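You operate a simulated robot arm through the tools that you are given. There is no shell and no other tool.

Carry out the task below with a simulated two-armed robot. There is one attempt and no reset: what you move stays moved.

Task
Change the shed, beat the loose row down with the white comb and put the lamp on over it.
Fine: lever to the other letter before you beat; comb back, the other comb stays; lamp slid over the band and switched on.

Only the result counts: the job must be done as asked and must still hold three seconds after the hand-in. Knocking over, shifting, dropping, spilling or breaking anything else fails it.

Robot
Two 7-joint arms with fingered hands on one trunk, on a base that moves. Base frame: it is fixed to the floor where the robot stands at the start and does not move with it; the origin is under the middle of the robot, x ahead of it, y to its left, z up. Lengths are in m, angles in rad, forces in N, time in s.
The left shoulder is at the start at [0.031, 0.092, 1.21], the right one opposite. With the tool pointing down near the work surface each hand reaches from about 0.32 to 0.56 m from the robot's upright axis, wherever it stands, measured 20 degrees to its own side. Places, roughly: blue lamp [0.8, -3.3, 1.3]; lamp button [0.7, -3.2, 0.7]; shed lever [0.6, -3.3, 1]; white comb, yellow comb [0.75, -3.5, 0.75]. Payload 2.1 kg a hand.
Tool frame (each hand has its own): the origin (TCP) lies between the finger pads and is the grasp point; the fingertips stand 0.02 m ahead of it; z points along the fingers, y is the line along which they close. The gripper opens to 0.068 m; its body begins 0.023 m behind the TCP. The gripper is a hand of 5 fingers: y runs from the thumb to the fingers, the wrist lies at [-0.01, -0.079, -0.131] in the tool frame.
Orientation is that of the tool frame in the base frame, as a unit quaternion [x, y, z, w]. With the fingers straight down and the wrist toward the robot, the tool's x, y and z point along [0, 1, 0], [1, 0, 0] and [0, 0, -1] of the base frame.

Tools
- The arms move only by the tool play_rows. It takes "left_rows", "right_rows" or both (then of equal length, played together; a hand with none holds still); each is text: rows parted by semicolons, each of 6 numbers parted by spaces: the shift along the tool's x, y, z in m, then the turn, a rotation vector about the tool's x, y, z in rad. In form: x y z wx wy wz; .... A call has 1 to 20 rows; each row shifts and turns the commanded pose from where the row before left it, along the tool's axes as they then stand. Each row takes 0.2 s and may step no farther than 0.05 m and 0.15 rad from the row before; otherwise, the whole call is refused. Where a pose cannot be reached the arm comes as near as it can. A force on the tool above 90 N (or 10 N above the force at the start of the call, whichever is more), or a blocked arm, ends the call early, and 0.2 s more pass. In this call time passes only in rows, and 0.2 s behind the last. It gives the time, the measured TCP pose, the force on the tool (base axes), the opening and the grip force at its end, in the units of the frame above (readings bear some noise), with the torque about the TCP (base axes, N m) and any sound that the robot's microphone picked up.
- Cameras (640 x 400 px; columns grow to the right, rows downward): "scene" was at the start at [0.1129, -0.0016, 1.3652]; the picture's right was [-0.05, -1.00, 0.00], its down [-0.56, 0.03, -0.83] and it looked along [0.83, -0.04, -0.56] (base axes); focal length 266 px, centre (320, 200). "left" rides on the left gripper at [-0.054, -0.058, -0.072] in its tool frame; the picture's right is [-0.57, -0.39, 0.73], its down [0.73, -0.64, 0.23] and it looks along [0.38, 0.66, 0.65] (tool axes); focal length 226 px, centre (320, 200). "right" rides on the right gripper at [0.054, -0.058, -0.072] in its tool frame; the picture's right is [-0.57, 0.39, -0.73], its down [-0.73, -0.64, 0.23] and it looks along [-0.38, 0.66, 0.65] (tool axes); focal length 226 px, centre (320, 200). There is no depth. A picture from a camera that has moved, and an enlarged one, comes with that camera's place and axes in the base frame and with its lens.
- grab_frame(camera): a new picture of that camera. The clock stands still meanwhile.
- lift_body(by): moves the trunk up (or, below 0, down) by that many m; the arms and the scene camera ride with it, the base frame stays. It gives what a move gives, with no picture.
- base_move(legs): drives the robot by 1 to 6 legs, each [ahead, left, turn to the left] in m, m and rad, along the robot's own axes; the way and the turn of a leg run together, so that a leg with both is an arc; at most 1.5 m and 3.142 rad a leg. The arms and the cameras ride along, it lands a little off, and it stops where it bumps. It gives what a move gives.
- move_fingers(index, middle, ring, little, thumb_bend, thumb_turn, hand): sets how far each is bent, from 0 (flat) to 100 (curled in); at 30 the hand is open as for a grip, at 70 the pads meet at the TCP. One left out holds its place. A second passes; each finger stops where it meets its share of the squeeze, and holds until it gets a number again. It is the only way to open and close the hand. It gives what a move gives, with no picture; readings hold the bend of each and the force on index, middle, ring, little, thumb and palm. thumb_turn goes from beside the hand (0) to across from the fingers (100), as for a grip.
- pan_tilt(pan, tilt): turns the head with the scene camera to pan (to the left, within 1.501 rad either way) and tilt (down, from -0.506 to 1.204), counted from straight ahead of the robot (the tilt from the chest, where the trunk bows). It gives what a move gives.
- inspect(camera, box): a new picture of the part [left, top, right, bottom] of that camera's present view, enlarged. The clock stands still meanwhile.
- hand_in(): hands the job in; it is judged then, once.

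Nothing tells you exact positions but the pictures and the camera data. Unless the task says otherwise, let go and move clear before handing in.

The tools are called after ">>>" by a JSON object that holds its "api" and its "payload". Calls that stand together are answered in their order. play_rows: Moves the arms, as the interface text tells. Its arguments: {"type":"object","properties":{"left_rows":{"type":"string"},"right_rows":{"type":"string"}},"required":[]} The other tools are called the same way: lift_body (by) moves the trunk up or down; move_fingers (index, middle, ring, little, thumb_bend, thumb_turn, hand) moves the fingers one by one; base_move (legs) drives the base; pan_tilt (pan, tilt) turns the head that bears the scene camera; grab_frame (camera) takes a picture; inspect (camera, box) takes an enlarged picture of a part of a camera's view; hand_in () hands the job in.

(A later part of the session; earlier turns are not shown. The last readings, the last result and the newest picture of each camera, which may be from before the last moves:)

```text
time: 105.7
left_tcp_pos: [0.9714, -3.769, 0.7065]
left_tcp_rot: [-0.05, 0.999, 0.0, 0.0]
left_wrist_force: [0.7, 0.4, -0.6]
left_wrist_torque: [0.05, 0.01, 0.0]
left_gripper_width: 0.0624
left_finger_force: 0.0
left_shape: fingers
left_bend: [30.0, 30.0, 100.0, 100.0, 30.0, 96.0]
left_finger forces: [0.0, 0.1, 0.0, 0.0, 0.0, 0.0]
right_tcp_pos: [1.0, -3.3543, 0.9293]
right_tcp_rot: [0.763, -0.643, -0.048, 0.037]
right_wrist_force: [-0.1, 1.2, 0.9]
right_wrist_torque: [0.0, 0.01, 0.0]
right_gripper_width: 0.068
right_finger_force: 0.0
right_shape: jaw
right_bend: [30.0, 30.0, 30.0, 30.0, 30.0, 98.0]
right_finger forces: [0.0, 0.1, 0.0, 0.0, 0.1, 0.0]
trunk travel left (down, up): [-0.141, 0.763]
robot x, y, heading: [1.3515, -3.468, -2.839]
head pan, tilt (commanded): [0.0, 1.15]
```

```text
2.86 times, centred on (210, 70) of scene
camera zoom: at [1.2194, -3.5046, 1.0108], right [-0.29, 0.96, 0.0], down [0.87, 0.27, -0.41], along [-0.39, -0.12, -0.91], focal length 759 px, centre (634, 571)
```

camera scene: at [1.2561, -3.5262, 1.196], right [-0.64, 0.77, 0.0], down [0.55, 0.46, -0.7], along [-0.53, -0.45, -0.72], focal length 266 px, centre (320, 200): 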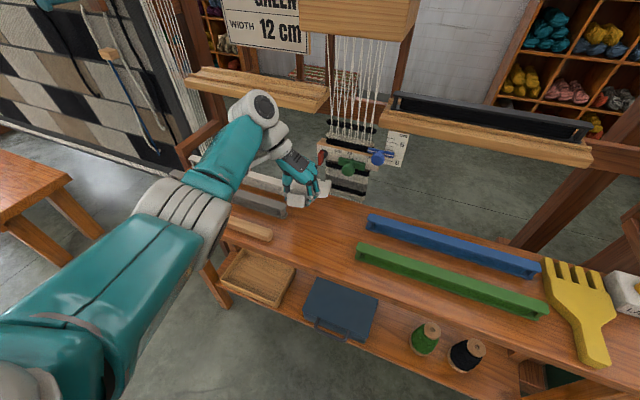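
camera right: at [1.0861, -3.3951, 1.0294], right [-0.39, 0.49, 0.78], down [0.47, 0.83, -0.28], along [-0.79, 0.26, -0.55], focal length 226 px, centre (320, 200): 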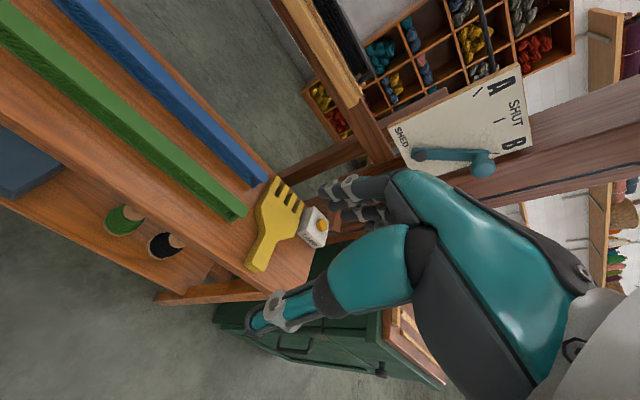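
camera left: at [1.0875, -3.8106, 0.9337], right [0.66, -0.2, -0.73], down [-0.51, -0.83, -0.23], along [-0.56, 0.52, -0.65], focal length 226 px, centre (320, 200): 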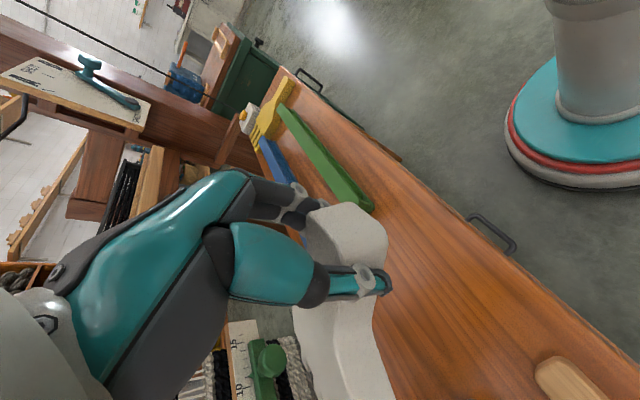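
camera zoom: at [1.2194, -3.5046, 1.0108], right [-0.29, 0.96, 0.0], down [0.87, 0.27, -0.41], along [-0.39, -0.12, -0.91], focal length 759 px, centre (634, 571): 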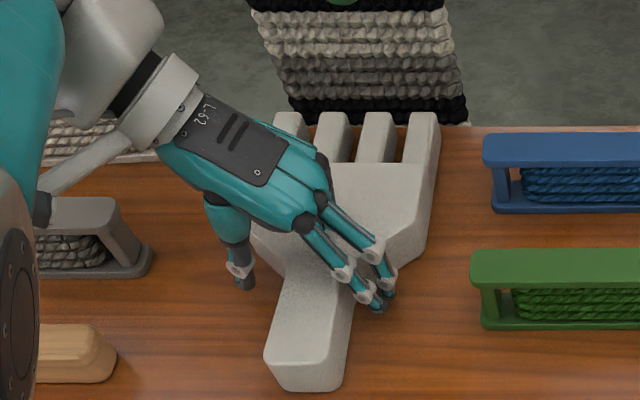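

The index and middle now sit at the neck. I lower 4 mm and close thumb, index and middle.

>>> {"api": "lift_body", "payload": {"by": -0.004}}

>>> {"api": "move_fingers", "payload": {"hand": "left", "index": 75, "middle": 75, "thumb_bend": 75}}

>>> {"api": "inspect", "payload": {"camera": "scene", "box": [120, 0, 300, 140]}}

```text
time: 106.2
left_tcp_pos: [0.9733, -3.7689, 0.7011]
left_tcp_rot: [-0.05, 0.999, 0.0, -0.001]
left_wrist_force: [0.3, 0.4, 0.4]
left_wrist_torque: [0.0, 0.01, 0.02]
left_gripper_width: 0.0624
left_finger_force: 0.1
left_shape: fingers
left_bend: [30.0, 30.0, 100.0, 100.0, 30.0, 96.0]
left_finger forces: [0.0, 0.0, 0.0, 0.0, 0.0, 0.1]
right_tcp_pos: [1.0008, -3.3554, 0.9246]
right_tcp_rot: [0.764, -0.642, -0.049, 0.037]
right_wrist_force: [1.1, 0.5, -0.1]
right_wrist_torque: [0.0, -0.02, 0.02]
right_gripper_width: 0.068
right_finger_force: 0.1
right_shape: jaw
right_bend: [30.0, 30.0, 30.0, 30.0, 30.0, 98.0]
right_finger forces: [0.0, 0.0, 0.0, 0.0, 0.0, 0.1]
trunk travel left (down, up): [-0.137, 0.767]
robot x, y, heading: [1.3514, -3.4716, -2.845]
head pan, tilt (commanded): [0.0, 1.15]
```

```text
time: 107.2
left_tcp_pos: [0.9723, -3.7688, 0.7015]
left_tcp_rot: [-0.05, 0.999, 0.001, 0.0]
left_wrist_force: [0.4, -0.7, 1.4]
left_wrist_torque: [0.06, -0.01, -0.02]
left_gripper_width: 0.0232
left_finger_force: 13.8
left_shape: fingers
left_bend: [72.0, 60.0, 100.0, 100.0, 47.0, 98.0]
left_finger forces: [7.8, 6.3, 0.0, 0.0, 13.6, 0.0]
right_tcp_pos: [1.0002, -3.3542, 0.9257]
right_tcp_rot: [0.763, -0.643, -0.048, 0.037]
right_wrist_force: [-0.2, 0.3, 0.3]
right_wrist_torque: [-0.02, -0.03, 0.0]
right_gripper_width: 0.0681
right_finger_force: 0.1
right_shape: jaw
right_bend: [30.0, 30.0, 30.0, 30.0, 30.0, 98.0]
right_finger forces: [0.1, 0.0, 0.1, 0.1, 0.1, 0.1]
trunk travel left (down, up): [-0.137, 0.767]
robot x, y, heading: [1.349, -3.4666, -2.84]
head pan, tilt (commanded): [0.0, 1.15]
```

```text
2.86 times, centred on (210, 70) of scene
camera zoom: at [1.2184, -3.5049, 1.0067], right [-0.29, 0.96, 0.0], down [0.87, 0.27, -0.41], along [-0.39, -0.12, -0.91], focal length 759 px, centre (634, 571)
```

zoom: 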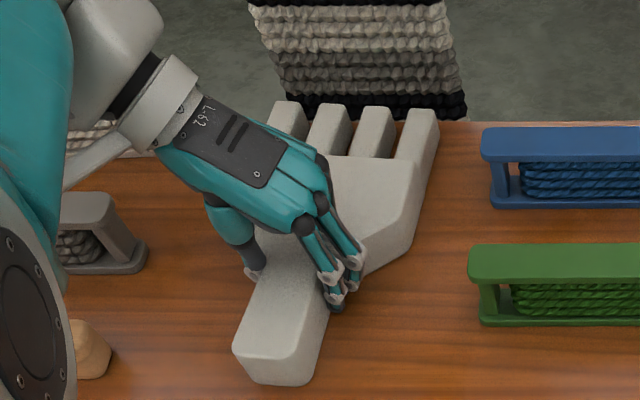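

Grip is good (thumb 13.6 N, index 7.8, middle 6.3). Now I bring the ring and little fingers gradually down toward the top of the comb so they can act as a stop when pressing.

>>> {"api": "move_fingers", "payload": {"hand": "left", "ring": 85, "little": 85}}

>>> {"api": "inspect", "payload": {"camera": "scene", "box": [150, 20, 270, 140]}}

```text
time: 108.2
left_tcp_pos: [0.9711, -3.7679, 0.7028]
left_tcp_rot: [-0.049, 0.999, 0.001, 0.0]
left_wrist_force: [-0.7, 0.6, 5.6]
left_wrist_torque: [0.0, 0.16, -0.03]
left_gripper_width: 0.0234
left_finger_force: 17.4
left_shape: fingers
left_bend: [72.0, 60.0, 87.0, 85.0, 47.0, 98.0]
left_finger forces: [7.3, 6.0, 8.6, 0.0, 13.8, 0.1]
right_tcp_pos: [1.0, -3.3551, 0.9252]
right_tcp_rot: [0.764, -0.643, -0.048, 0.037]
right_wrist_force: [0.6, 0.4, -0.7]
right_wrist_torque: [0.01, 0.01, -0.02]
right_gripper_width: 0.0682
right_finger_force: 0.1
right_shape: jaw
right_bend: [30.0, 30.0, 30.0, 30.0, 30.0, 98.0]
right_finger forces: [0.1, 0.0, 0.1, 0.2, 0.0, 0.0]
trunk travel left (down, up): [-0.137, 0.767]
robot x, y, heading: [1.3477, -3.4669, -2.839]
head pan, tilt (commanded): [0.0, 1.15]
```

```text
3.33 times, centred on (210, 80) of scene
camera zoom: at [1.2187, -3.5048, 1.0068], right [-0.29, 0.96, 0.0], down [0.87, 0.27, -0.41], along [-0.39, -0.12, -0.91], focal length 885 px, centre (687, 600)
```

zoom: 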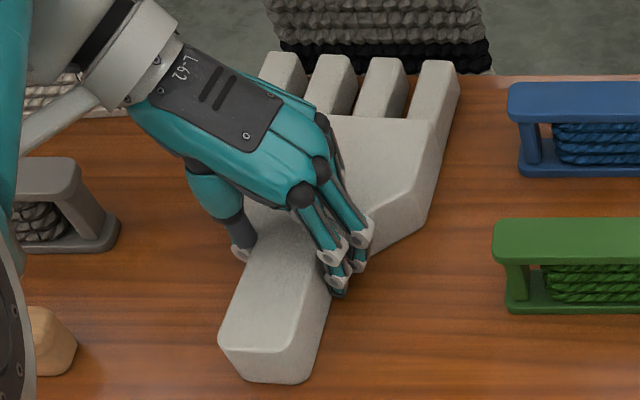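

The ring finger touches the comb's top at about 88, so the curled fingers sit only millimetres above it, a good stop. I back the ring off to just clear and bring the little finger a bit lower.

>>> {"api": "move_fingers", "payload": {"hand": "left", "ring": 95, "little": 78}}

```text
time: 109.2
left_tcp_pos: [0.9726, -3.7692, 0.7006]
left_tcp_rot: [-0.05, 0.999, 0.0, 0.0]
left_wrist_force: [0.1, -0.3, 3.5]
left_wrist_torque: [0.04, 0.13, -0.02]
left_gripper_width: 0.0231
left_finger_force: 16.5
left_shape: fingers
left_bend: [72.0, 60.0, 95.0, 80.0, 47.0, 98.0]
left_finger forces: [7.6, 6.2, 0.0, 5.4, 13.6, 0.0]
right_tcp_pos: [1.0008, -3.3548, 0.926]
right_tcp_rot: [0.763, -0.643, -0.048, 0.036]
right_wrist_force: [-0.3, 0.1, 0.0]
right_wrist_torque: [-0.06, 0.04, -0.05]
right_gripper_width: 0.068
right_finger_force: 0.1
right_shape: jaw
right_bend: [30.0, 30.0, 30.0, 30.0, 30.0, 98.0]
right_finger forces: [0.1, 0.0, 0.1, 0.0, 0.0, 0.0]
trunk travel left (down, up): [-0.137, 0.767]
robot x, y, heading: [1.3496, -3.4662, -2.844]
head pan, tilt (commanded): [0.0, 1.15]
```

I set both fingers just clear of the comb's top and lift to see whether it stays level now.

>>> {"api": "move_fingers", "payload": {"hand": "left", "ring": 93, "little": 86}}

>>> {"api": "lift_body", "payload": {"by": 0.06}}

>>> {"api": "inspect", "payload": {"camera": "scene", "box": [120, 0, 300, 140]}}

>>> {"api": "grab_frame", "payload": {"camera": "left"}}

```text
time: 110.2
left_tcp_pos: [0.971, -3.7681, 0.7016]
left_tcp_rot: [-0.049, 0.999, 0.0, 0.0]
left_wrist_force: [0.0, 0.6, -0.3]
left_wrist_torque: [0.05, -0.01, -0.03]
left_gripper_width: 0.0233
left_finger_force: 14.1
left_shape: fingers
left_bend: [72.0, 60.0, 93.0, 86.0, 47.0, 98.0]
left_finger forces: [7.6, 6.2, 0.0, 0.0, 13.6, 0.0]
right_tcp_pos: [1.0001, -3.3537, 0.9251]
right_tcp_rot: [0.764, -0.642, -0.048, 0.038]
right_wrist_force: [0.5, 0.4, 0.0]
right_wrist_torque: [-0.02, 0.01, -0.03]
right_gripper_width: 0.0678
right_finger_force: 0.0
right_shape: jaw
right_bend: [30.0, 30.0, 30.0, 30.0, 30.0, 98.0]
right_finger forces: [0.0, 0.0, 0.0, 0.0, 0.0, 0.1]
trunk travel left (down, up): [-0.137, 0.767]
robot x, y, heading: [1.3481, -3.4639, -2.843]
head pan, tilt (commanded): [0.0, 1.15]
```

```text
time: 111.2
left_tcp_pos: [0.9741, -3.7672, 0.7759]
left_tcp_rot: [-0.049, 0.999, -0.005, -0.016]
left_wrist_force: [0.2, 0.7, -1.5]
left_wrist_torque: [0.05, -0.08, -0.02]
left_gripper_width: 0.0235
left_finger_force: 13.3
left_shape: fingers
left_bend: [72.0, 61.0, 93.0, 86.0, 47.0, 97.0]
left_finger forces: [8.1, 5.4, 0.0, 0.0, 13.3, 0.0]
right_tcp_pos: [1.0, -3.3535, 0.9854]
right_tcp_rot: [0.764, -0.643, -0.048, 0.037]
right_wrist_force: [0.5, 0.3, -0.3]
right_wrist_torque: [-0.02, 0.0, 0.0]
right_gripper_width: 0.0677
right_finger_force: 0.1
right_shape: jaw
right_bend: [30.0, 30.0, 30.0, 30.0, 30.0, 98.0]
right_finger forces: [0.1, 0.0, 0.0, 0.0, 0.0, 0.0]
trunk travel left (down, up): [-0.197, 0.707]
robot x, y, heading: [1.3461, -3.4687, -2.843]
head pan, tilt (commanded): [0.0, 1.15]
```

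```text
2.86 times, centred on (210, 70) of scene
camera zoom: at [1.2313, -3.501, 1.0679], right [-0.29, 0.96, 0.0], down [0.87, 0.27, -0.41], along [-0.39, -0.12, -0.91], focal length 759 px, centre (634, 571)
```

zoom: 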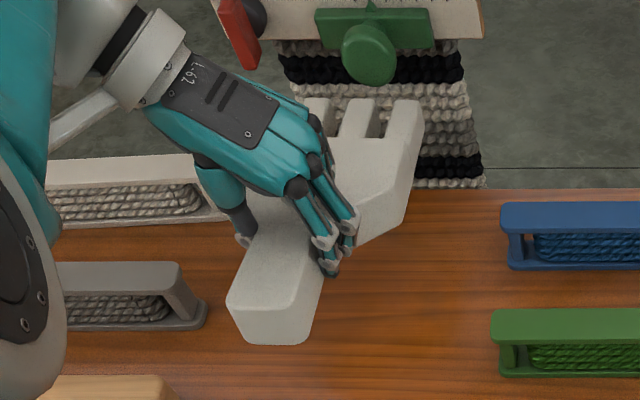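

```text
taken
camera left: at [1.0367, -3.8192, 0.8459], right [0.58, -0.34, -0.74], down [-0.67, -0.71, -0.2], along [-0.46, 0.62, -0.64], focal length 226 px, centre (320, 200)
```

left: 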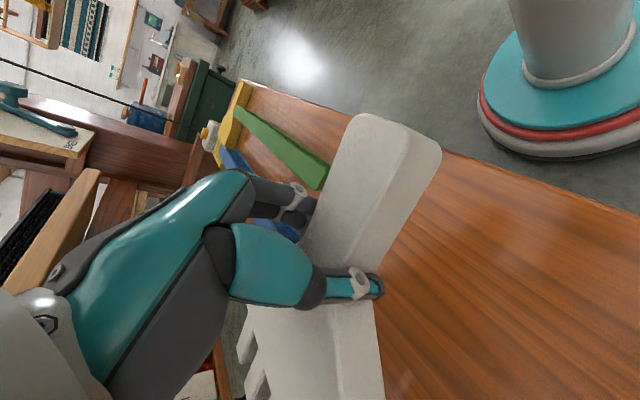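

The comb now hangs only about 9° nose-down, which is fine. I raise it to clear the loose row, and shift left to centre it on the band.

>>> {"api": "lift_body", "payload": {"by": 0.125}}

>>> {"api": "base_move", "payload": {"legs": [[0, 0.024, 0]]}}

>>> {"api": "pan_tilt", "payload": {"pan": 0.15, "tilt": 0.85}}

>>> {"api": "grab_frame", "payload": {"camera": "scene"}}

>>> {"api": "grab_frame", "payload": {"camera": "left"}}

```text
time: 112.8
left_tcp_pos: [0.9797, -3.7666, 0.9301]
left_tcp_rot: [-0.049, 0.997, -0.015, -0.049]
left_wrist_force: [-0.3, 0.9, -1.5]
left_wrist_torque: [0.06, -0.08, -0.04]
left_gripper_width: 0.0234
left_finger_force: 13.1
left_shape: fingers
left_bend: [72.0, 61.0, 93.0, 86.0, 47.0, 97.0]
left_finger forces: [8.0, 5.3, 0.0, 0.1, 13.3, 0.0]
right_tcp_pos: [1.0002, -3.3543, 1.1109]
right_tcp_rot: [0.763, -0.643, -0.048, 0.036]
right_wrist_force: [0.0, -0.9, 0.2]
right_wrist_torque: [-0.02, 0.0, 0.01]
right_gripper_width: 0.0681
right_finger_force: 0.1
right_shape: jaw
right_bend: [30.0, 30.0, 30.0, 30.0, 30.0, 98.0]
right_finger forces: [0.0, 0.0, 0.0, 0.0, 0.1, 0.0]
trunk travel left (down, up): [-0.322, 0.582]
robot x, y, heading: [1.3504, -3.4664, -2.848]
head pan, tilt (commanded): [0.0, 1.15]
```

```text
time: 113.6
left_tcp_pos: [0.9859, -3.7898, 0.9303]
left_tcp_rot: [-0.049, 0.997, -0.014, -0.05]
left_wrist_force: [-0.2, -0.3, -1.5]
left_wrist_torque: [0.03, -0.1, 0.05]
left_gripper_width: 0.0235
left_finger_force: 13.2
left_shape: fingers
left_bend: [72.0, 61.0, 93.0, 86.0, 47.0, 97.0]
left_finger forces: [8.0, 5.3, 0.0, 0.0, 13.3, 0.0]
right_tcp_pos: [1.007, -3.3778, 1.111]
right_tcp_rot: [0.764, -0.643, -0.047, 0.037]
right_wrist_force: [-0.1, 0.6, -0.6]
right_wrist_torque: [0.02, -0.01, -0.01]
right_gripper_width: 0.0678
right_finger_force: 0.0
right_shape: jaw
right_bend: [30.0, 30.0, 30.0, 30.0, 30.0, 98.0]
right_finger forces: [0.1, 0.1, 0.1, 0.0, 0.0, 0.0]
trunk travel left (down, up): [-0.322, 0.582]
robot x, y, heading: [1.354, -3.4876, -2.843]
head pan, tilt (commanded): [0.0, 1.15]
```

```text
time: 114.4
left_tcp_pos: [0.9877, -3.7893, 0.9296]
left_tcp_rot: [-0.049, 0.997, -0.015, -0.05]
left_wrist_force: [-0.4, -0.5, -1.7]
left_wrist_torque: [0.01, -0.1, 0.01]
left_gripper_width: 0.0235
left_finger_force: 13.4
left_shape: fingers
left_bend: [72.0, 61.0, 93.0, 86.0, 47.0, 97.0]
left_finger forces: [8.0, 5.5, 0.0, 0.1, 13.3, 0.0]
right_tcp_pos: [1.0066, -3.3774, 1.1105]
right_tcp_rot: [0.763, -0.643, -0.048, 0.037]
right_wrist_force: [-1.4, 0.7, -1.3]
right_wrist_torque: [-0.03, 0.0, 0.0]
right_gripper_width: 0.0678
right_finger_force: 0.2
right_shape: jaw
right_bend: [30.0, 30.0, 30.0, 30.0, 30.0, 98.0]
right_finger forces: [0.0, 0.0, 0.1, 0.1, 0.1, 0.0]
trunk travel left (down, up): [-0.322, 0.582]
robot x, y, heading: [1.3559, -3.4921, -2.845]
head pan, tilt (commanded): [0.15, 0.85]
```

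```text
taken
camera scene: at [1.2466, -3.5339, 1.2152], right [-0.43, 0.9, 0.0], down [0.68, 0.33, -0.66], along [-0.59, -0.29, -0.75], focal length 266 px, centre (320, 200)
```

scene: 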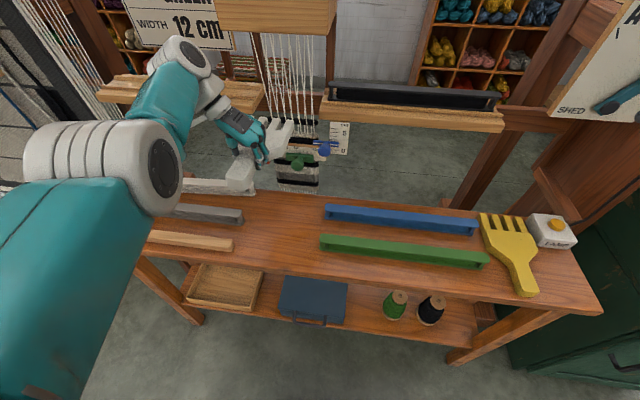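

```text
taken
camera left: at [1.0532, -3.8394, 0.9964], right [0.53, -0.35, -0.77], down [-0.68, -0.72, -0.14], along [-0.5, 0.6, -0.62], focal length 226 px, centre (320, 200)
```

left: 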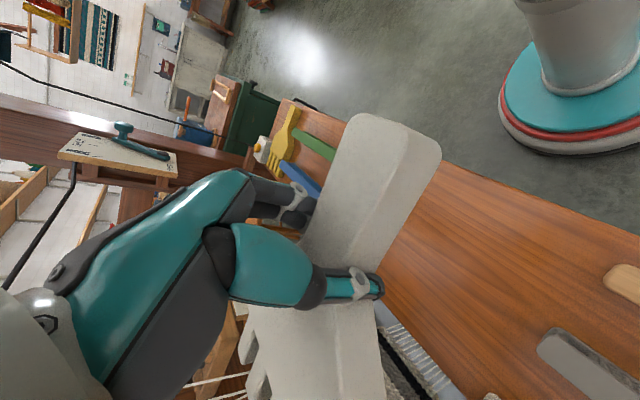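

The comb is up at z ≈ 0.93 and roughly level. I zoom in to check its pose relative to the row and the heddle block before moving in.

>>> {"api": "inspect", "payload": {"camera": "scene", "box": [180, 20, 380, 200]}}

>>> {"api": "inspect", "payload": {"camera": "left", "box": [180, 200, 480, 400]}}

```text
2.22 times, centred on (280, 110) of scene
camera zoom: at [1.2466, -3.5339, 1.2152], right [-0.43, 0.9, 0.0], down [0.68, 0.33, -0.66], along [-0.59, -0.29, -0.75], focal length 590 px, centre (409, 400)
```

zoom: 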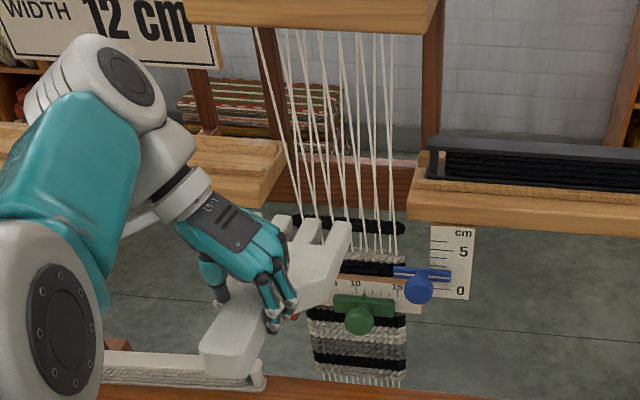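

```text
2.00 times, centred on (330, 300) of left
camera zoom: at [1.0532, -3.8394, 0.9964], right [0.53, -0.35, -0.77], down [-0.68, -0.72, -0.14], along [-0.5, 0.6, -0.62], focal length 452 px, centre (300, 0)
```

zoom: 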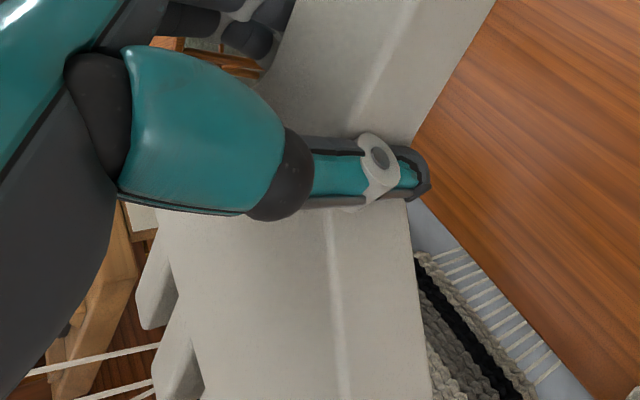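

The comb is level, centred on the band (centre u ≈ -3.91), tips about 16 cm in front of it. To keep the wrist below the heddle block I lower by 3.5 cm (still above the loose row) and advance 8 cm.

>>> {"api": "lift_body", "payload": {"by": -0.033}}

>>> {"api": "base_move", "payload": {"legs": [[0.08, 0, 0]]}}

>>> {"api": "inspect", "payload": {"camera": "scene", "box": [180, 20, 380, 200]}}

>>> {"api": "grab_frame", "payload": {"camera": "left"}}

```text
time: 115.2
left_tcp_pos: [0.9872, -3.7897, 0.897]
left_tcp_rot: [-0.05, 0.997, -0.015, -0.049]
left_wrist_force: [-0.2, 0.6, -1.7]
left_wrist_torque: [0.05, -0.08, -0.02]
left_gripper_width: 0.0235
left_finger_force: 12.8
left_shape: fingers
left_bend: [72.0, 61.0, 93.0, 86.0, 47.0, 97.0]
left_finger forces: [8.0, 5.3, 0.0, 0.0, 13.3, 0.1]
right_tcp_pos: [1.0075, -3.3781, 1.0784]
right_tcp_rot: [0.764, -0.642, -0.048, 0.037]
right_wrist_force: [1.1, 0.5, 0.0]
right_wrist_torque: [-0.01, 0.01, 0.02]
right_gripper_width: 0.0678
right_finger_force: 0.1
right_shape: jaw
right_bend: [30.0, 30.0, 30.0, 30.0, 30.0, 98.0]
right_finger forces: [0.0, 0.1, 0.0, 0.1, 0.1, 0.0]
trunk travel left (down, up): [-0.289, 0.615]
robot x, y, heading: [1.3523, -3.494, -2.842]
head pan, tilt (commanded): [0.15, 0.85]
```

```text
time: 116.2
left_tcp_pos: [0.9115, -3.8127, 0.8958]
left_tcp_rot: [-0.049, 0.997, -0.015, -0.05]
left_wrist_force: [0.0, 0.1, -1.6]
left_wrist_torque: [0.05, -0.07, 0.0]
left_gripper_width: 0.0235
left_finger_force: 12.8
left_shape: fingers
left_bend: [72.0, 61.0, 93.0, 86.0, 47.0, 97.0]
left_finger forces: [8.0, 5.4, 0.0, 0.0, 13.3, 0.0]
right_tcp_pos: [0.9314, -3.4017, 1.0782]
right_tcp_rot: [0.764, -0.642, -0.049, 0.037]
right_wrist_force: [-0.5, 0.0, 0.2]
right_wrist_torque: [0.01, 0.02, -0.02]
right_gripper_width: 0.068
right_finger_force: 0.0
right_shape: jaw
right_bend: [30.0, 30.0, 30.0, 30.0, 30.0, 98.0]
right_finger forces: [0.1, 0.1, 0.0, 0.0, 0.0, 0.0]
trunk travel left (down, up): [-0.289, 0.615]
robot x, y, heading: [1.2828, -3.5126, -2.841]
head pan, tilt (commanded): [0.15, 0.85]
```

```text
2.22 times, centred on (280, 110) of scene
camera zoom: at [1.1655, -3.559, 1.1819], right [-0.43, 0.9, 0.0], down [0.68, 0.33, -0.66], along [-0.59, -0.29, -0.75], focal length 590 px, centre (409, 400)
```

zoom: 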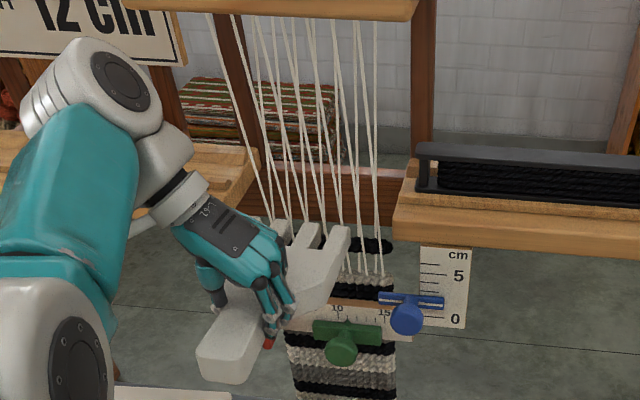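

```text
taken
camera left: at [0.9774, -3.8632, 0.9634], right [0.53, -0.35, -0.77], down [-0.68, -0.72, -0.14], along [-0.5, 0.6, -0.62], focal length 226 px, centre (320, 200)
```

left: 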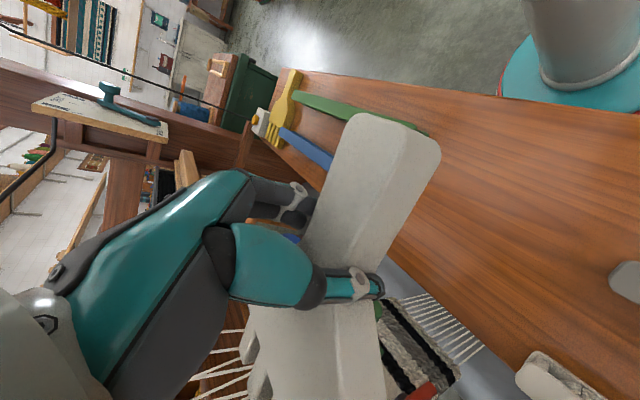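

The tips are now about 7 cm short of the band plane, about 1.7 cm above the loose row. I move in 4 cm more and check.

>>> {"api": "base_move", "payload": {"legs": [[0.04, 0, 0]]}}

>>> {"api": "inspect", "payload": {"camera": "scene", "box": [150, 0, 350, 180]}}

>>> {"api": "inspect", "payload": {"camera": "left", "box": [180, 200, 480, 400]}}

```text
time: 117.1
left_tcp_pos: [0.8734, -3.8245, 0.8976]
left_tcp_rot: [-0.049, 0.997, -0.015, -0.05]
left_wrist_force: [0.4, 0.3, -0.9]
left_wrist_torque: [0.02, -0.05, 0.01]
left_gripper_width: 0.0235
left_finger_force: 13.3
left_shape: fingers
left_bend: [72.0, 61.0, 93.0, 86.0, 47.0, 97.0]
left_finger forces: [8.1, 5.4, 0.1, 0.1, 13.2, 0.1]
right_tcp_pos: [0.8942, -3.4136, 1.0776]
right_tcp_rot: [0.763, -0.643, -0.048, 0.037]
right_wrist_force: [-0.5, -0.9, 0.6]
right_wrist_torque: [-0.01, 0.01, 0.01]
right_gripper_width: 0.0678
right_finger_force: 0.1
right_shape: jaw
right_bend: [30.0, 30.0, 30.0, 30.0, 30.0, 98.0]
right_finger forces: [0.0, 0.0, 0.1, 0.0, 0.1, 0.0]
trunk travel left (down, up): [-0.289, 0.615]
robot x, y, heading: [1.2424, -3.5247, -2.839]
head pan, tilt (commanded): [0.15, 0.85]
```

```text
2.22 times, centred on (250, 90) of scene
camera zoom: at [1.1276, -3.5706, 1.1819], right [-0.43, 0.9, 0.0], down [0.68, 0.33, -0.66], along [-0.59, -0.29, -0.75], focal length 590 px, centre (476, 444)
```

zoom: 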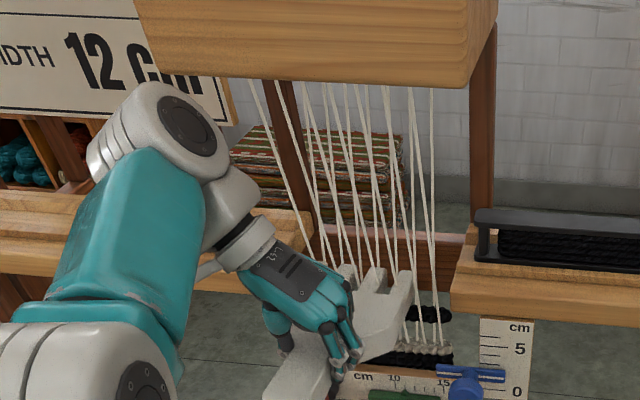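

```text
2.00 times, centred on (330, 300) of left
camera zoom: at [0.9392, -3.8745, 0.9634], right [0.53, -0.35, -0.77], down [-0.68, -0.72, -0.14], along [-0.5, 0.6, -0.62], focal length 452 px, centre (300, 0)
```

zoom: 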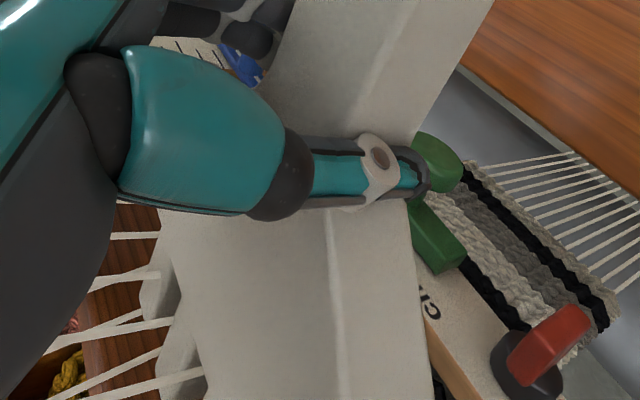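

The tips are just entering between the warp threads. I advance the last 3.5 cm.

>>> {"api": "base_move", "payload": {"legs": [[0.035, 0, 0]]}}

>>> {"api": "inspect", "payload": {"camera": "scene", "box": [150, 20, 350, 200]}}

>>> {"api": "grab_frame", "payload": {"camera": "left"}}

```text
time: 118.0
left_tcp_pos: [0.8398, -3.834, 0.8952]
left_tcp_rot: [-0.048, 0.998, -0.014, -0.049]
left_wrist_force: [0.0, 0.6, -1.4]
left_wrist_torque: [0.01, -0.07, -0.01]
left_gripper_width: 0.0234
left_finger_force: 13.4
left_shape: fingers
left_bend: [72.0, 61.0, 93.0, 86.0, 47.0, 97.0]
left_finger forces: [8.0, 5.3, 0.0, 0.0, 13.3, 0.0]
right_tcp_pos: [0.8591, -3.4241, 1.077]
right_tcp_rot: [0.764, -0.642, -0.048, 0.036]
right_wrist_force: [0.0, 0.0, 0.7]
right_wrist_torque: [-0.02, 0.02, 0.04]
right_gripper_width: 0.0681
right_finger_force: 0.0
right_shape: jaw
right_bend: [30.0, 30.0, 30.0, 30.0, 30.0, 98.0]
right_finger forces: [0.0, 0.1, 0.0, 0.0, 0.0, 0.0]
trunk travel left (down, up): [-0.289, 0.615]
robot x, y, heading: [1.2052, -3.5363, -2.845]
head pan, tilt (commanded): [0.15, 0.85]
```

```text
2.22 times, centred on (250, 110) of scene
camera zoom: at [1.0934, -3.5814, 1.1817], right [-0.43, 0.9, 0.0], down [0.68, 0.33, -0.66], along [-0.59, -0.29, -0.75], focal length 590 px, centre (476, 400)
```

zoom: 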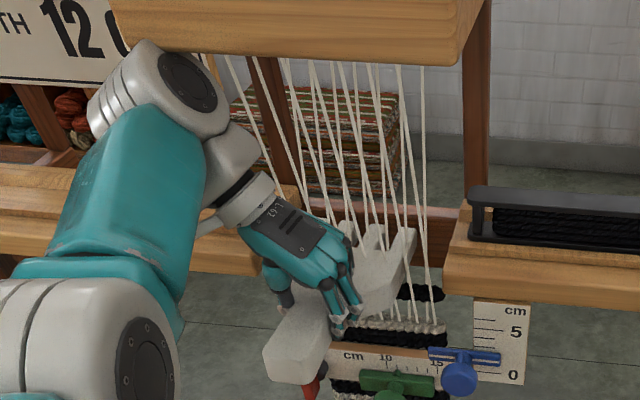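

```text
taken
camera left: at [0.9054, -3.8852, 0.9625], right [0.53, -0.35, -0.77], down [-0.68, -0.72, -0.14], along [-0.5, 0.6, -0.62], focal length 226 px, centre (320, 200)
```

left: 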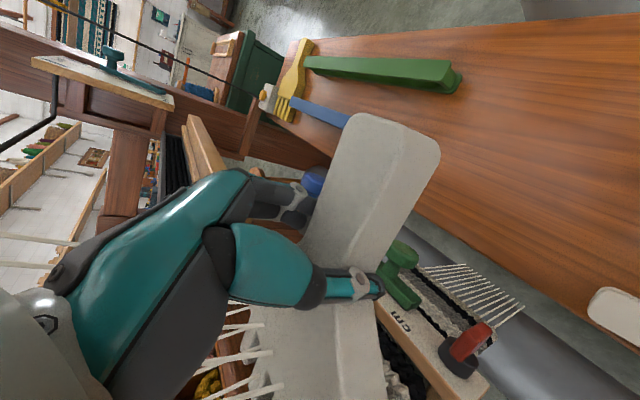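

The tines are through the warp above the loose row with no contact force. Now I press down in small steps with the trunk.

>>> {"api": "lift_body", "payload": {"by": -0.02}}

>>> {"api": "inspect", "payload": {"camera": "scene", "box": [200, 70, 330, 200]}}

```text
time: 118.6
left_tcp_pos: [0.8403, -3.8345, 0.8771]
left_tcp_rot: [-0.049, 0.997, -0.015, -0.05]
left_wrist_force: [0.0, -1.0, -1.0]
left_wrist_torque: [0.06, -0.07, 0.0]
left_gripper_width: 0.0237
left_finger_force: 13.6
left_shape: fingers
left_bend: [72.0, 61.0, 93.0, 86.0, 47.0, 97.0]
left_finger forces: [7.8, 5.5, 0.0, 0.0, 13.3, 0.1]
right_tcp_pos: [0.8598, -3.4231, 1.0582]
right_tcp_rot: [0.763, -0.643, -0.048, 0.037]
right_wrist_force: [-0.4, -0.3, 0.5]
right_wrist_torque: [0.01, 0.01, 0.02]
right_gripper_width: 0.0678
right_finger_force: 0.1
right_shape: jaw
right_bend: [30.0, 30.0, 30.0, 30.0, 30.0, 98.0]
right_finger forces: [0.1, 0.1, 0.1, 0.1, 0.0, 0.0]
trunk travel left (down, up): [-0.269, 0.635]
robot x, y, heading: [1.2095, -3.5393, -2.841]
head pan, tilt (commanded): [0.15, 0.85]
```

```text
3.08 times, centred on (265, 135) of scene
camera zoom: at [1.0911, -3.5818, 1.1617], right [-0.43, 0.9, 0.0], down [0.68, 0.33, -0.66], along [-0.59, -0.29, -0.75], focal length 817 px, centre (489, 400)
```

zoom: 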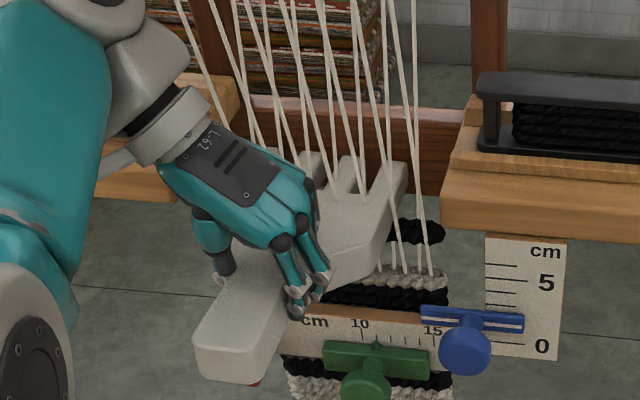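

Still no resistance; the row's right end is visible beside the comb. I press down another 1.5 cm.

>>> {"api": "lift_body", "payload": {"by": -0.015}}

>>> {"api": "inspect", "payload": {"camera": "scene", "box": [200, 70, 330, 200]}}

```text
time: 119.2
left_tcp_pos: [0.8382, -3.835, 0.8608]
left_tcp_rot: [-0.049, 0.998, -0.014, -0.049]
left_wrist_force: [-0.7, -0.2, -1.4]
left_wrist_torque: [0.05, 0.0, 0.02]
left_gripper_width: 0.0234
left_finger_force: 13.4
left_shape: fingers
left_bend: [72.0, 61.0, 93.0, 86.0, 47.0, 97.0]
left_finger forces: [7.8, 6.1, 0.0, 0.0, 13.7, 0.0]
right_tcp_pos: [0.8605, -3.4231, 1.0415]
right_tcp_rot: [0.764, -0.643, -0.048, 0.037]
right_wrist_force: [0.5, 0.1, 0.3]
right_wrist_torque: [-0.04, 0.04, 0.0]
right_gripper_width: 0.068
right_finger_force: 0.1
right_shape: jaw
right_bend: [30.0, 30.0, 30.0, 30.0, 30.0, 98.0]
right_finger forces: [0.0, 0.1, 0.0, 0.0, 0.1, 0.0]
trunk travel left (down, up): [-0.254, 0.65]
robot x, y, heading: [1.2097, -3.5365, -2.848]
head pan, tilt (commanded): [0.15, 0.85]
```

```text
3.08 times, centred on (265, 135) of scene
camera zoom: at [1.0885, -3.5826, 1.1465], right [-0.43, 0.9, 0.0], down [0.68, 0.33, -0.66], along [-0.59, -0.29, -0.75], focal length 817 px, centre (489, 400)
```

zoom: 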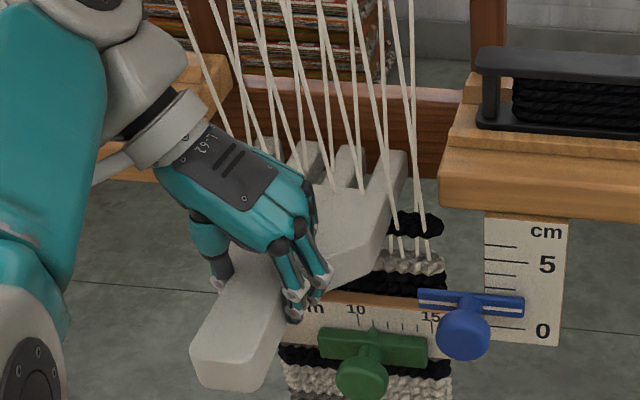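

Light contact begins. I continue down 1 cm.

>>> {"api": "lift_body", "payload": {"by": -0.01}}

>>> {"api": "inspect", "payload": {"camera": "scene", "box": [200, 70, 330, 200]}}

```text
time: 119.8
left_tcp_pos: [0.8391, -3.8345, 0.8497]
left_tcp_rot: [-0.049, 0.997, -0.014, -0.049]
left_wrist_force: [0.1, -0.1, -0.4]
left_wrist_torque: [0.04, -0.01, -0.01]
left_gripper_width: 0.0233
left_finger_force: 13.6
left_shape: fingers
left_bend: [72.0, 61.0, 93.0, 86.0, 47.0, 97.0]
left_finger forces: [7.7, 6.0, 0.0, 0.1, 13.8, 0.1]
right_tcp_pos: [0.8604, -3.4225, 1.0309]
right_tcp_rot: [0.763, -0.643, -0.049, 0.037]
right_wrist_force: [-0.1, -0.4, 0.4]
right_wrist_torque: [0.02, -0.01, 0.0]
right_gripper_width: 0.0681
right_finger_force: 0.2
right_shape: jaw
right_bend: [30.0, 30.0, 30.0, 30.0, 30.0, 98.0]
right_finger forces: [0.0, 0.0, 0.1, 0.0, 0.0, 0.0]
trunk travel left (down, up): [-0.244, 0.66]
robot x, y, heading: [1.2095, -3.5338, -2.842]
head pan, tilt (commanded): [0.15, 0.85]
```

```text
3.08 times, centred on (265, 135) of scene
camera zoom: at [1.0867, -3.5831, 1.1364], right [-0.43, 0.9, 0.0], down [0.68, 0.33, -0.66], along [-0.59, -0.29, -0.75], focal length 817 px, centre (489, 400)
```

zoom: 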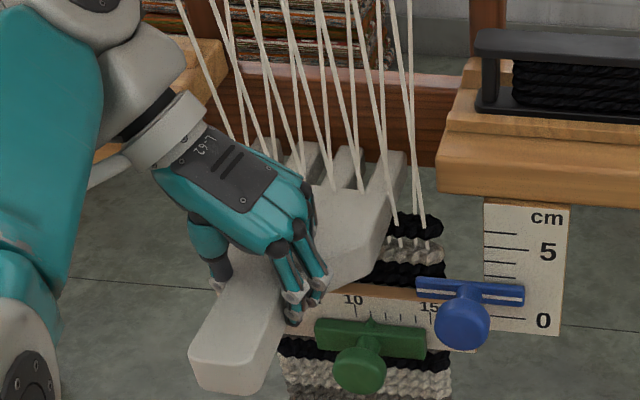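

The row has been pushed down onto the woven edge almost completely. I press a further 6 mm to seat it firmly and watch the force.

>>> {"api": "lift_body", "payload": {"by": -0.006}}

>>> {"api": "inspect", "payload": {"camera": "scene", "box": [220, 100, 320, 190]}}

```text
time: 120.4
left_tcp_pos: [0.8398, -3.8356, 0.8452]
left_tcp_rot: [-0.049, 0.997, -0.013, -0.05]
left_wrist_force: [-0.5, -0.3, -1.4]
left_wrist_torque: [0.09, 0.0, -0.02]
left_gripper_width: 0.0233
left_finger_force: 13.6
left_shape: fingers
left_bend: [72.0, 61.0, 93.0, 86.0, 47.0, 97.0]
left_finger forces: [7.7, 6.0, 0.0, 0.0, 13.6, 0.0]
right_tcp_pos: [0.8601, -3.4233, 1.0276]
right_tcp_rot: [0.764, -0.643, -0.048, 0.037]
right_wrist_force: [0.4, 0.1, 0.6]
right_wrist_torque: [-0.02, 0.01, -0.01]
right_gripper_width: 0.0682
right_finger_force: 0.0
right_shape: jaw
right_bend: [30.0, 30.0, 30.0, 30.0, 30.0, 98.0]
right_finger forces: [0.0, 0.0, 0.0, 0.0, 0.1, 0.0]
trunk travel left (down, up): [-0.238, 0.666]
robot x, y, heading: [1.2081, -3.5367, -2.846]
head pan, tilt (commanded): [0.15, 0.85]
```

```text
4.44 times, centred on (270, 145) of scene
camera zoom: at [1.0856, -3.5835, 1.1303], right [-0.43, 0.9, 0.0], down [0.68, 0.33, -0.66], along [-0.59, -0.29, -0.75], focal length 1180 px, centre (542, 444)
```

zoom: 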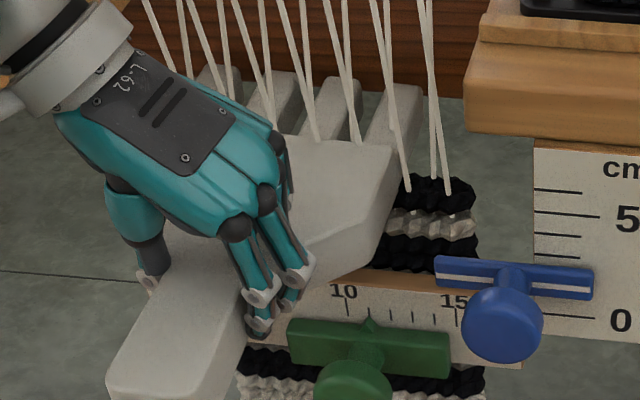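

The loose black row now lies directly on the white row. I press a few millimetres more to be sure it is seated.

>>> {"api": "lift_body", "payload": {"by": -0.006}}

>>> {"api": "inspect", "payload": {"camera": "scene", "box": [220, 100, 320, 190]}}

```text
time: 120.9
left_tcp_pos: [0.839, -3.835, 0.8402]
left_tcp_rot: [-0.05, 0.997, -0.015, -0.049]
left_wrist_force: [-0.2, -0.3, -0.6]
left_wrist_torque: [0.06, 0.0, 0.01]
left_gripper_width: 0.0235
left_finger_force: 13.8
left_shape: fingers
left_bend: [72.0, 61.0, 93.0, 86.0, 47.0, 97.0]
left_finger forces: [7.7, 6.1, 0.0, 0.0, 13.8, 0.0]
right_tcp_pos: [0.8601, -3.4234, 1.02]
right_tcp_rot: [0.764, -0.642, -0.049, 0.037]
right_wrist_force: [-0.6, 0.4, 0.9]
right_wrist_torque: [0.0, 0.0, -0.02]
right_gripper_width: 0.0679
right_finger_force: 0.1
right_shape: jaw
right_bend: [30.0, 30.0, 30.0, 30.0, 30.0, 98.0]
right_finger forces: [0.1, 0.0, 0.1, 0.1, 0.0, 0.0]
trunk travel left (down, up): [-0.232, 0.672]
robot x, y, heading: [1.2063, -3.5332, -2.852]
head pan, tilt (commanded): [0.15, 0.85]
```

```text
4.44 times, centred on (270, 145) of scene
camera zoom: at [1.0846, -3.5838, 1.1242], right [-0.43, 0.9, 0.0], down [0.68, 0.33, -0.66], along [-0.59, -0.29, -0.75], focal length 1180 px, centre (542, 444)
```

zoom: 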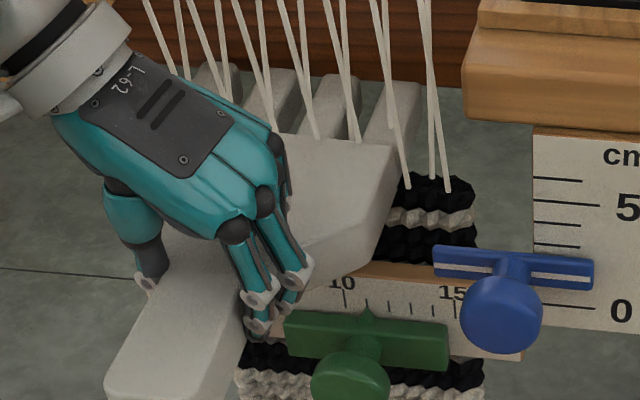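

The row follows with under 1 N of resistance, no firm stop felt yet. I press 4 mm more to feel for the end stop.

>>> {"api": "lift_body", "payload": {"by": -0.004}}

>>> {"api": "inspect", "payload": {"camera": "scene", "box": [220, 100, 320, 190]}}

>>> {"api": "inspect", "payload": {"camera": "scene", "box": [285, 125, 335, 165]}}

```text
time: 121.5
left_tcp_pos: [0.8401, -3.8344, 0.8349]
left_tcp_rot: [-0.049, 0.997, -0.015, -0.049]
left_wrist_force: [0.3, 0.9, -0.6]
left_wrist_torque: [0.06, 0.06, 0.01]
left_gripper_width: 0.0235
left_finger_force: 14.6
left_shape: fingers
left_bend: [72.0, 61.0, 93.0, 86.0, 47.0, 97.0]
left_finger forces: [7.6, 6.2, 0.1, 0.1, 14.3, 0.1]
right_tcp_pos: [0.8602, -3.4239, 1.0166]
right_tcp_rot: [0.764, -0.642, -0.048, 0.037]
right_wrist_force: [-0.3, 0.3, -0.4]
right_wrist_torque: [0.01, 0.01, 0.01]
right_gripper_width: 0.0677
right_finger_force: 0.0
right_shape: jaw
right_bend: [30.0, 30.0, 30.0, 30.0, 30.0, 98.0]
right_finger forces: [0.0, 0.0, 0.0, 0.1, 0.0, 0.0]
trunk travel left (down, up): [-0.228, 0.676]
robot x, y, heading: [1.2064, -3.5378, -2.844]
head pan, tilt (commanded): [0.15, 0.85]
```

```text
4.44 times, centred on (270, 145) of scene
camera zoom: at [1.0839, -3.5841, 1.1202], right [-0.43, 0.9, 0.0], down [0.68, 0.33, -0.66], along [-0.59, -0.29, -0.75], focal length 1180 px, centre (542, 444)
```

zoom: 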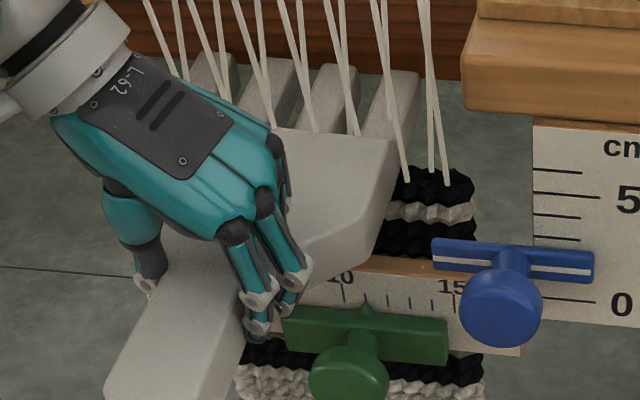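

```text
10.00 times, centred on (310, 145) of scene
camera zoom: at [1.0839, -3.5841, 1.1202], right [-0.43, 0.9, 0.0], down [0.68, 0.33, -0.66], along [-0.59, -0.29, -0.75], focal length 2656 px, centre (420, 750)
```

zoom: 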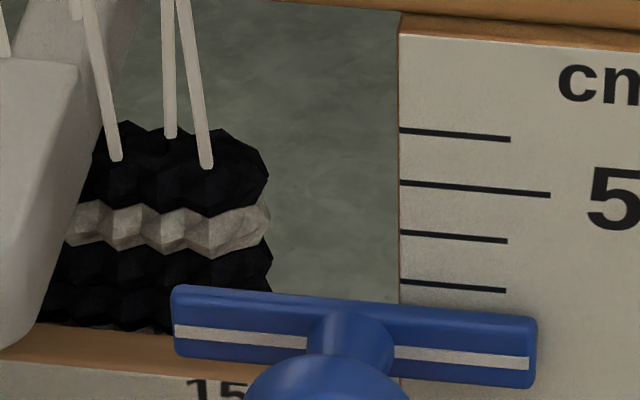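

The row stopped moving while the force rose: it sits on the woven edge. One more small press to make sure, then I'll lift off.

>>> {"api": "lift_body", "payload": {"by": -0.005}}

>>> {"api": "inspect", "payload": {"camera": "scene", "box": [220, 100, 320, 190]}}

```text
time: 122.0
left_tcp_pos: [0.8389, -3.8345, 0.8302]
left_tcp_rot: [-0.049, 0.997, -0.015, -0.049]
left_wrist_force: [0.0, -1.1, 0.8]
left_wrist_torque: [0.05, 0.08, 0.03]
left_gripper_width: 0.0233
left_finger_force: 14.8
left_shape: fingers
left_bend: [72.0, 61.0, 93.0, 86.0, 47.0, 97.0]
left_finger forces: [7.4, 6.7, 0.0, 0.1, 14.7, 0.0]
right_tcp_pos: [0.8623, -3.4242, 1.0122]
right_tcp_rot: [0.764, -0.643, -0.048, 0.038]
right_wrist_force: [0.0, -0.1, -0.5]
right_wrist_torque: [0.0, -0.05, -0.02]
right_gripper_width: 0.0677
right_finger_force: 0.1
right_shape: jaw
right_bend: [30.0, 30.0, 30.0, 30.0, 30.0, 98.0]
right_finger forces: [0.0, 0.1, 0.1, 0.0, 0.0, 0.0]
trunk travel left (down, up): [-0.223, 0.681]
robot x, y, heading: [1.2031, -3.5357, -2.841]
head pan, tilt (commanded): [0.15, 0.85]
```

```text
4.44 times, centred on (270, 145) of scene
camera zoom: at [1.083, -3.5844, 1.1151], right [-0.43, 0.9, 0.0], down [0.68, 0.33, -0.66], along [-0.59, -0.29, -0.75], focal length 1180 px, centre (542, 444)
```

zoom: 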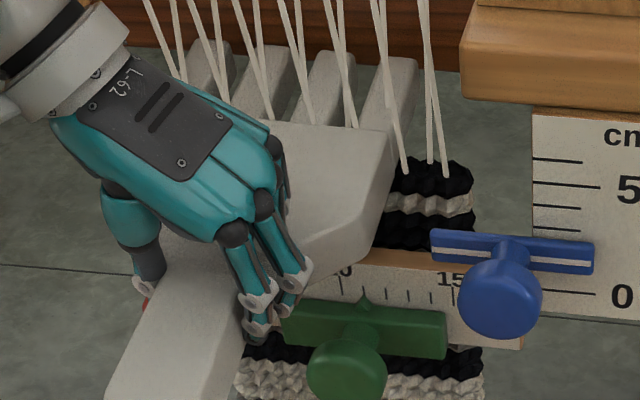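

The row is seated at the woven edge. I lift the comb off and look at the band.

>>> {"api": "lift_body", "payload": {"by": 0.05}}

>>> {"api": "base_move", "payload": {"legs": [[-0.1, 0, 0]]}}

>>> {"api": "inspect", "payload": {"camera": "scene", "box": [180, 20, 380, 200]}}

>>> {"api": "grab_frame", "payload": {"camera": "left"}}

```text
time: 122.9
left_tcp_pos: [0.8401, -3.8336, 0.8797]
left_tcp_rot: [-0.049, 0.997, -0.014, -0.05]
left_wrist_force: [0.1, -0.2, -1.6]
left_wrist_torque: [0.05, -0.07, -0.03]
left_gripper_width: 0.0236
left_finger_force: 13.3
left_shape: fingers
left_bend: [72.0, 61.0, 93.0, 86.0, 47.0, 97.0]
left_finger forces: [7.8, 5.3, 0.0, 0.0, 13.2, 0.0]
right_tcp_pos: [0.8598, -3.4237, 1.0623]
right_tcp_rot: [0.764, -0.643, -0.048, 0.037]
right_wrist_force: [0.2, -0.4, 0.6]
right_wrist_torque: [0.01, -0.05, -0.02]
right_gripper_width: 0.0679
right_finger_force: 0.1
right_shape: jaw
right_bend: [30.0, 30.0, 30.0, 30.0, 30.0, 98.0]
right_finger forces: [0.1, 0.0, 0.0, 0.0, 0.1, 0.0]
trunk travel left (down, up): [-0.273, 0.631]
robot x, y, heading: [1.2108, -3.5383, -2.842]
head pan, tilt (commanded): [0.15, 0.85]
```

```text
time: 124.1
left_tcp_pos: [0.9358, -3.8041, 0.8806]
left_tcp_rot: [-0.048, 0.998, -0.015, -0.049]
left_wrist_force: [0.5, 0.0, -1.2]
left_wrist_torque: [0.05, -0.08, 0.03]
left_gripper_width: 0.0236
left_finger_force: 13.8
left_shape: fingers
left_bend: [72.0, 61.0, 93.0, 86.0, 47.0, 97.0]
left_finger forces: [7.8, 5.4, 0.0, 0.0, 13.1, 0.0]
right_tcp_pos: [0.9571, -3.3941, 1.0611]
right_tcp_rot: [0.763, -0.644, -0.047, 0.038]
right_wrist_force: [-0.5, -0.2, 0.1]
right_wrist_torque: [-0.01, -0.02, 0.03]
right_gripper_width: 0.068
right_finger_force: 0.1
right_shape: jaw
right_bend: [30.0, 30.0, 30.0, 30.0, 30.0, 98.0]
right_finger forces: [0.0, 0.0, 0.0, 0.0, 0.1, 0.0]
trunk travel left (down, up): [-0.273, 0.631]
robot x, y, heading: [1.3052, -3.5077, -2.849]
head pan, tilt (commanded): [0.15, 0.85]
```

```text
2.22 times, centred on (280, 110) of scene
camera zoom: at [1.1886, -3.5516, 1.1657], right [-0.43, 0.9, 0.0], down [0.68, 0.32, -0.66], along [-0.6, -0.28, -0.75], focal length 590 px, centre (409, 400)
```

zoom: 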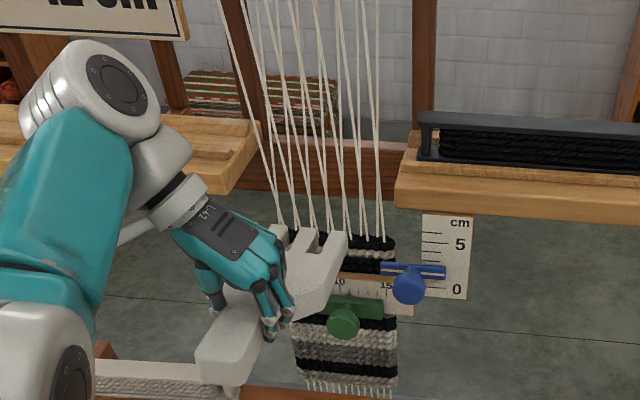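

```text
taken
camera left: at [1.0022, -3.8542, 0.947], right [0.53, -0.36, -0.77], down [-0.69, -0.71, -0.14], along [-0.5, 0.6, -0.62], focal length 226 px, centre (320, 200)
```

left: 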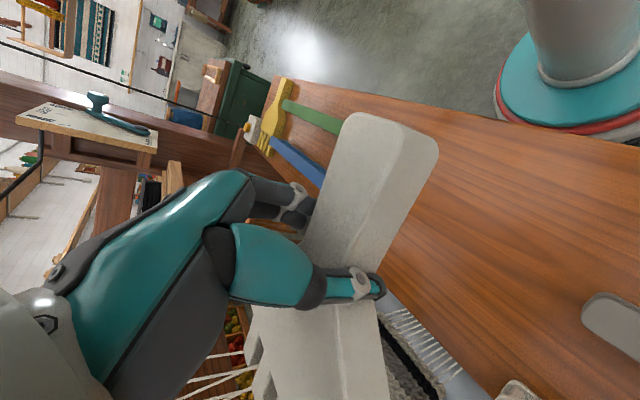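

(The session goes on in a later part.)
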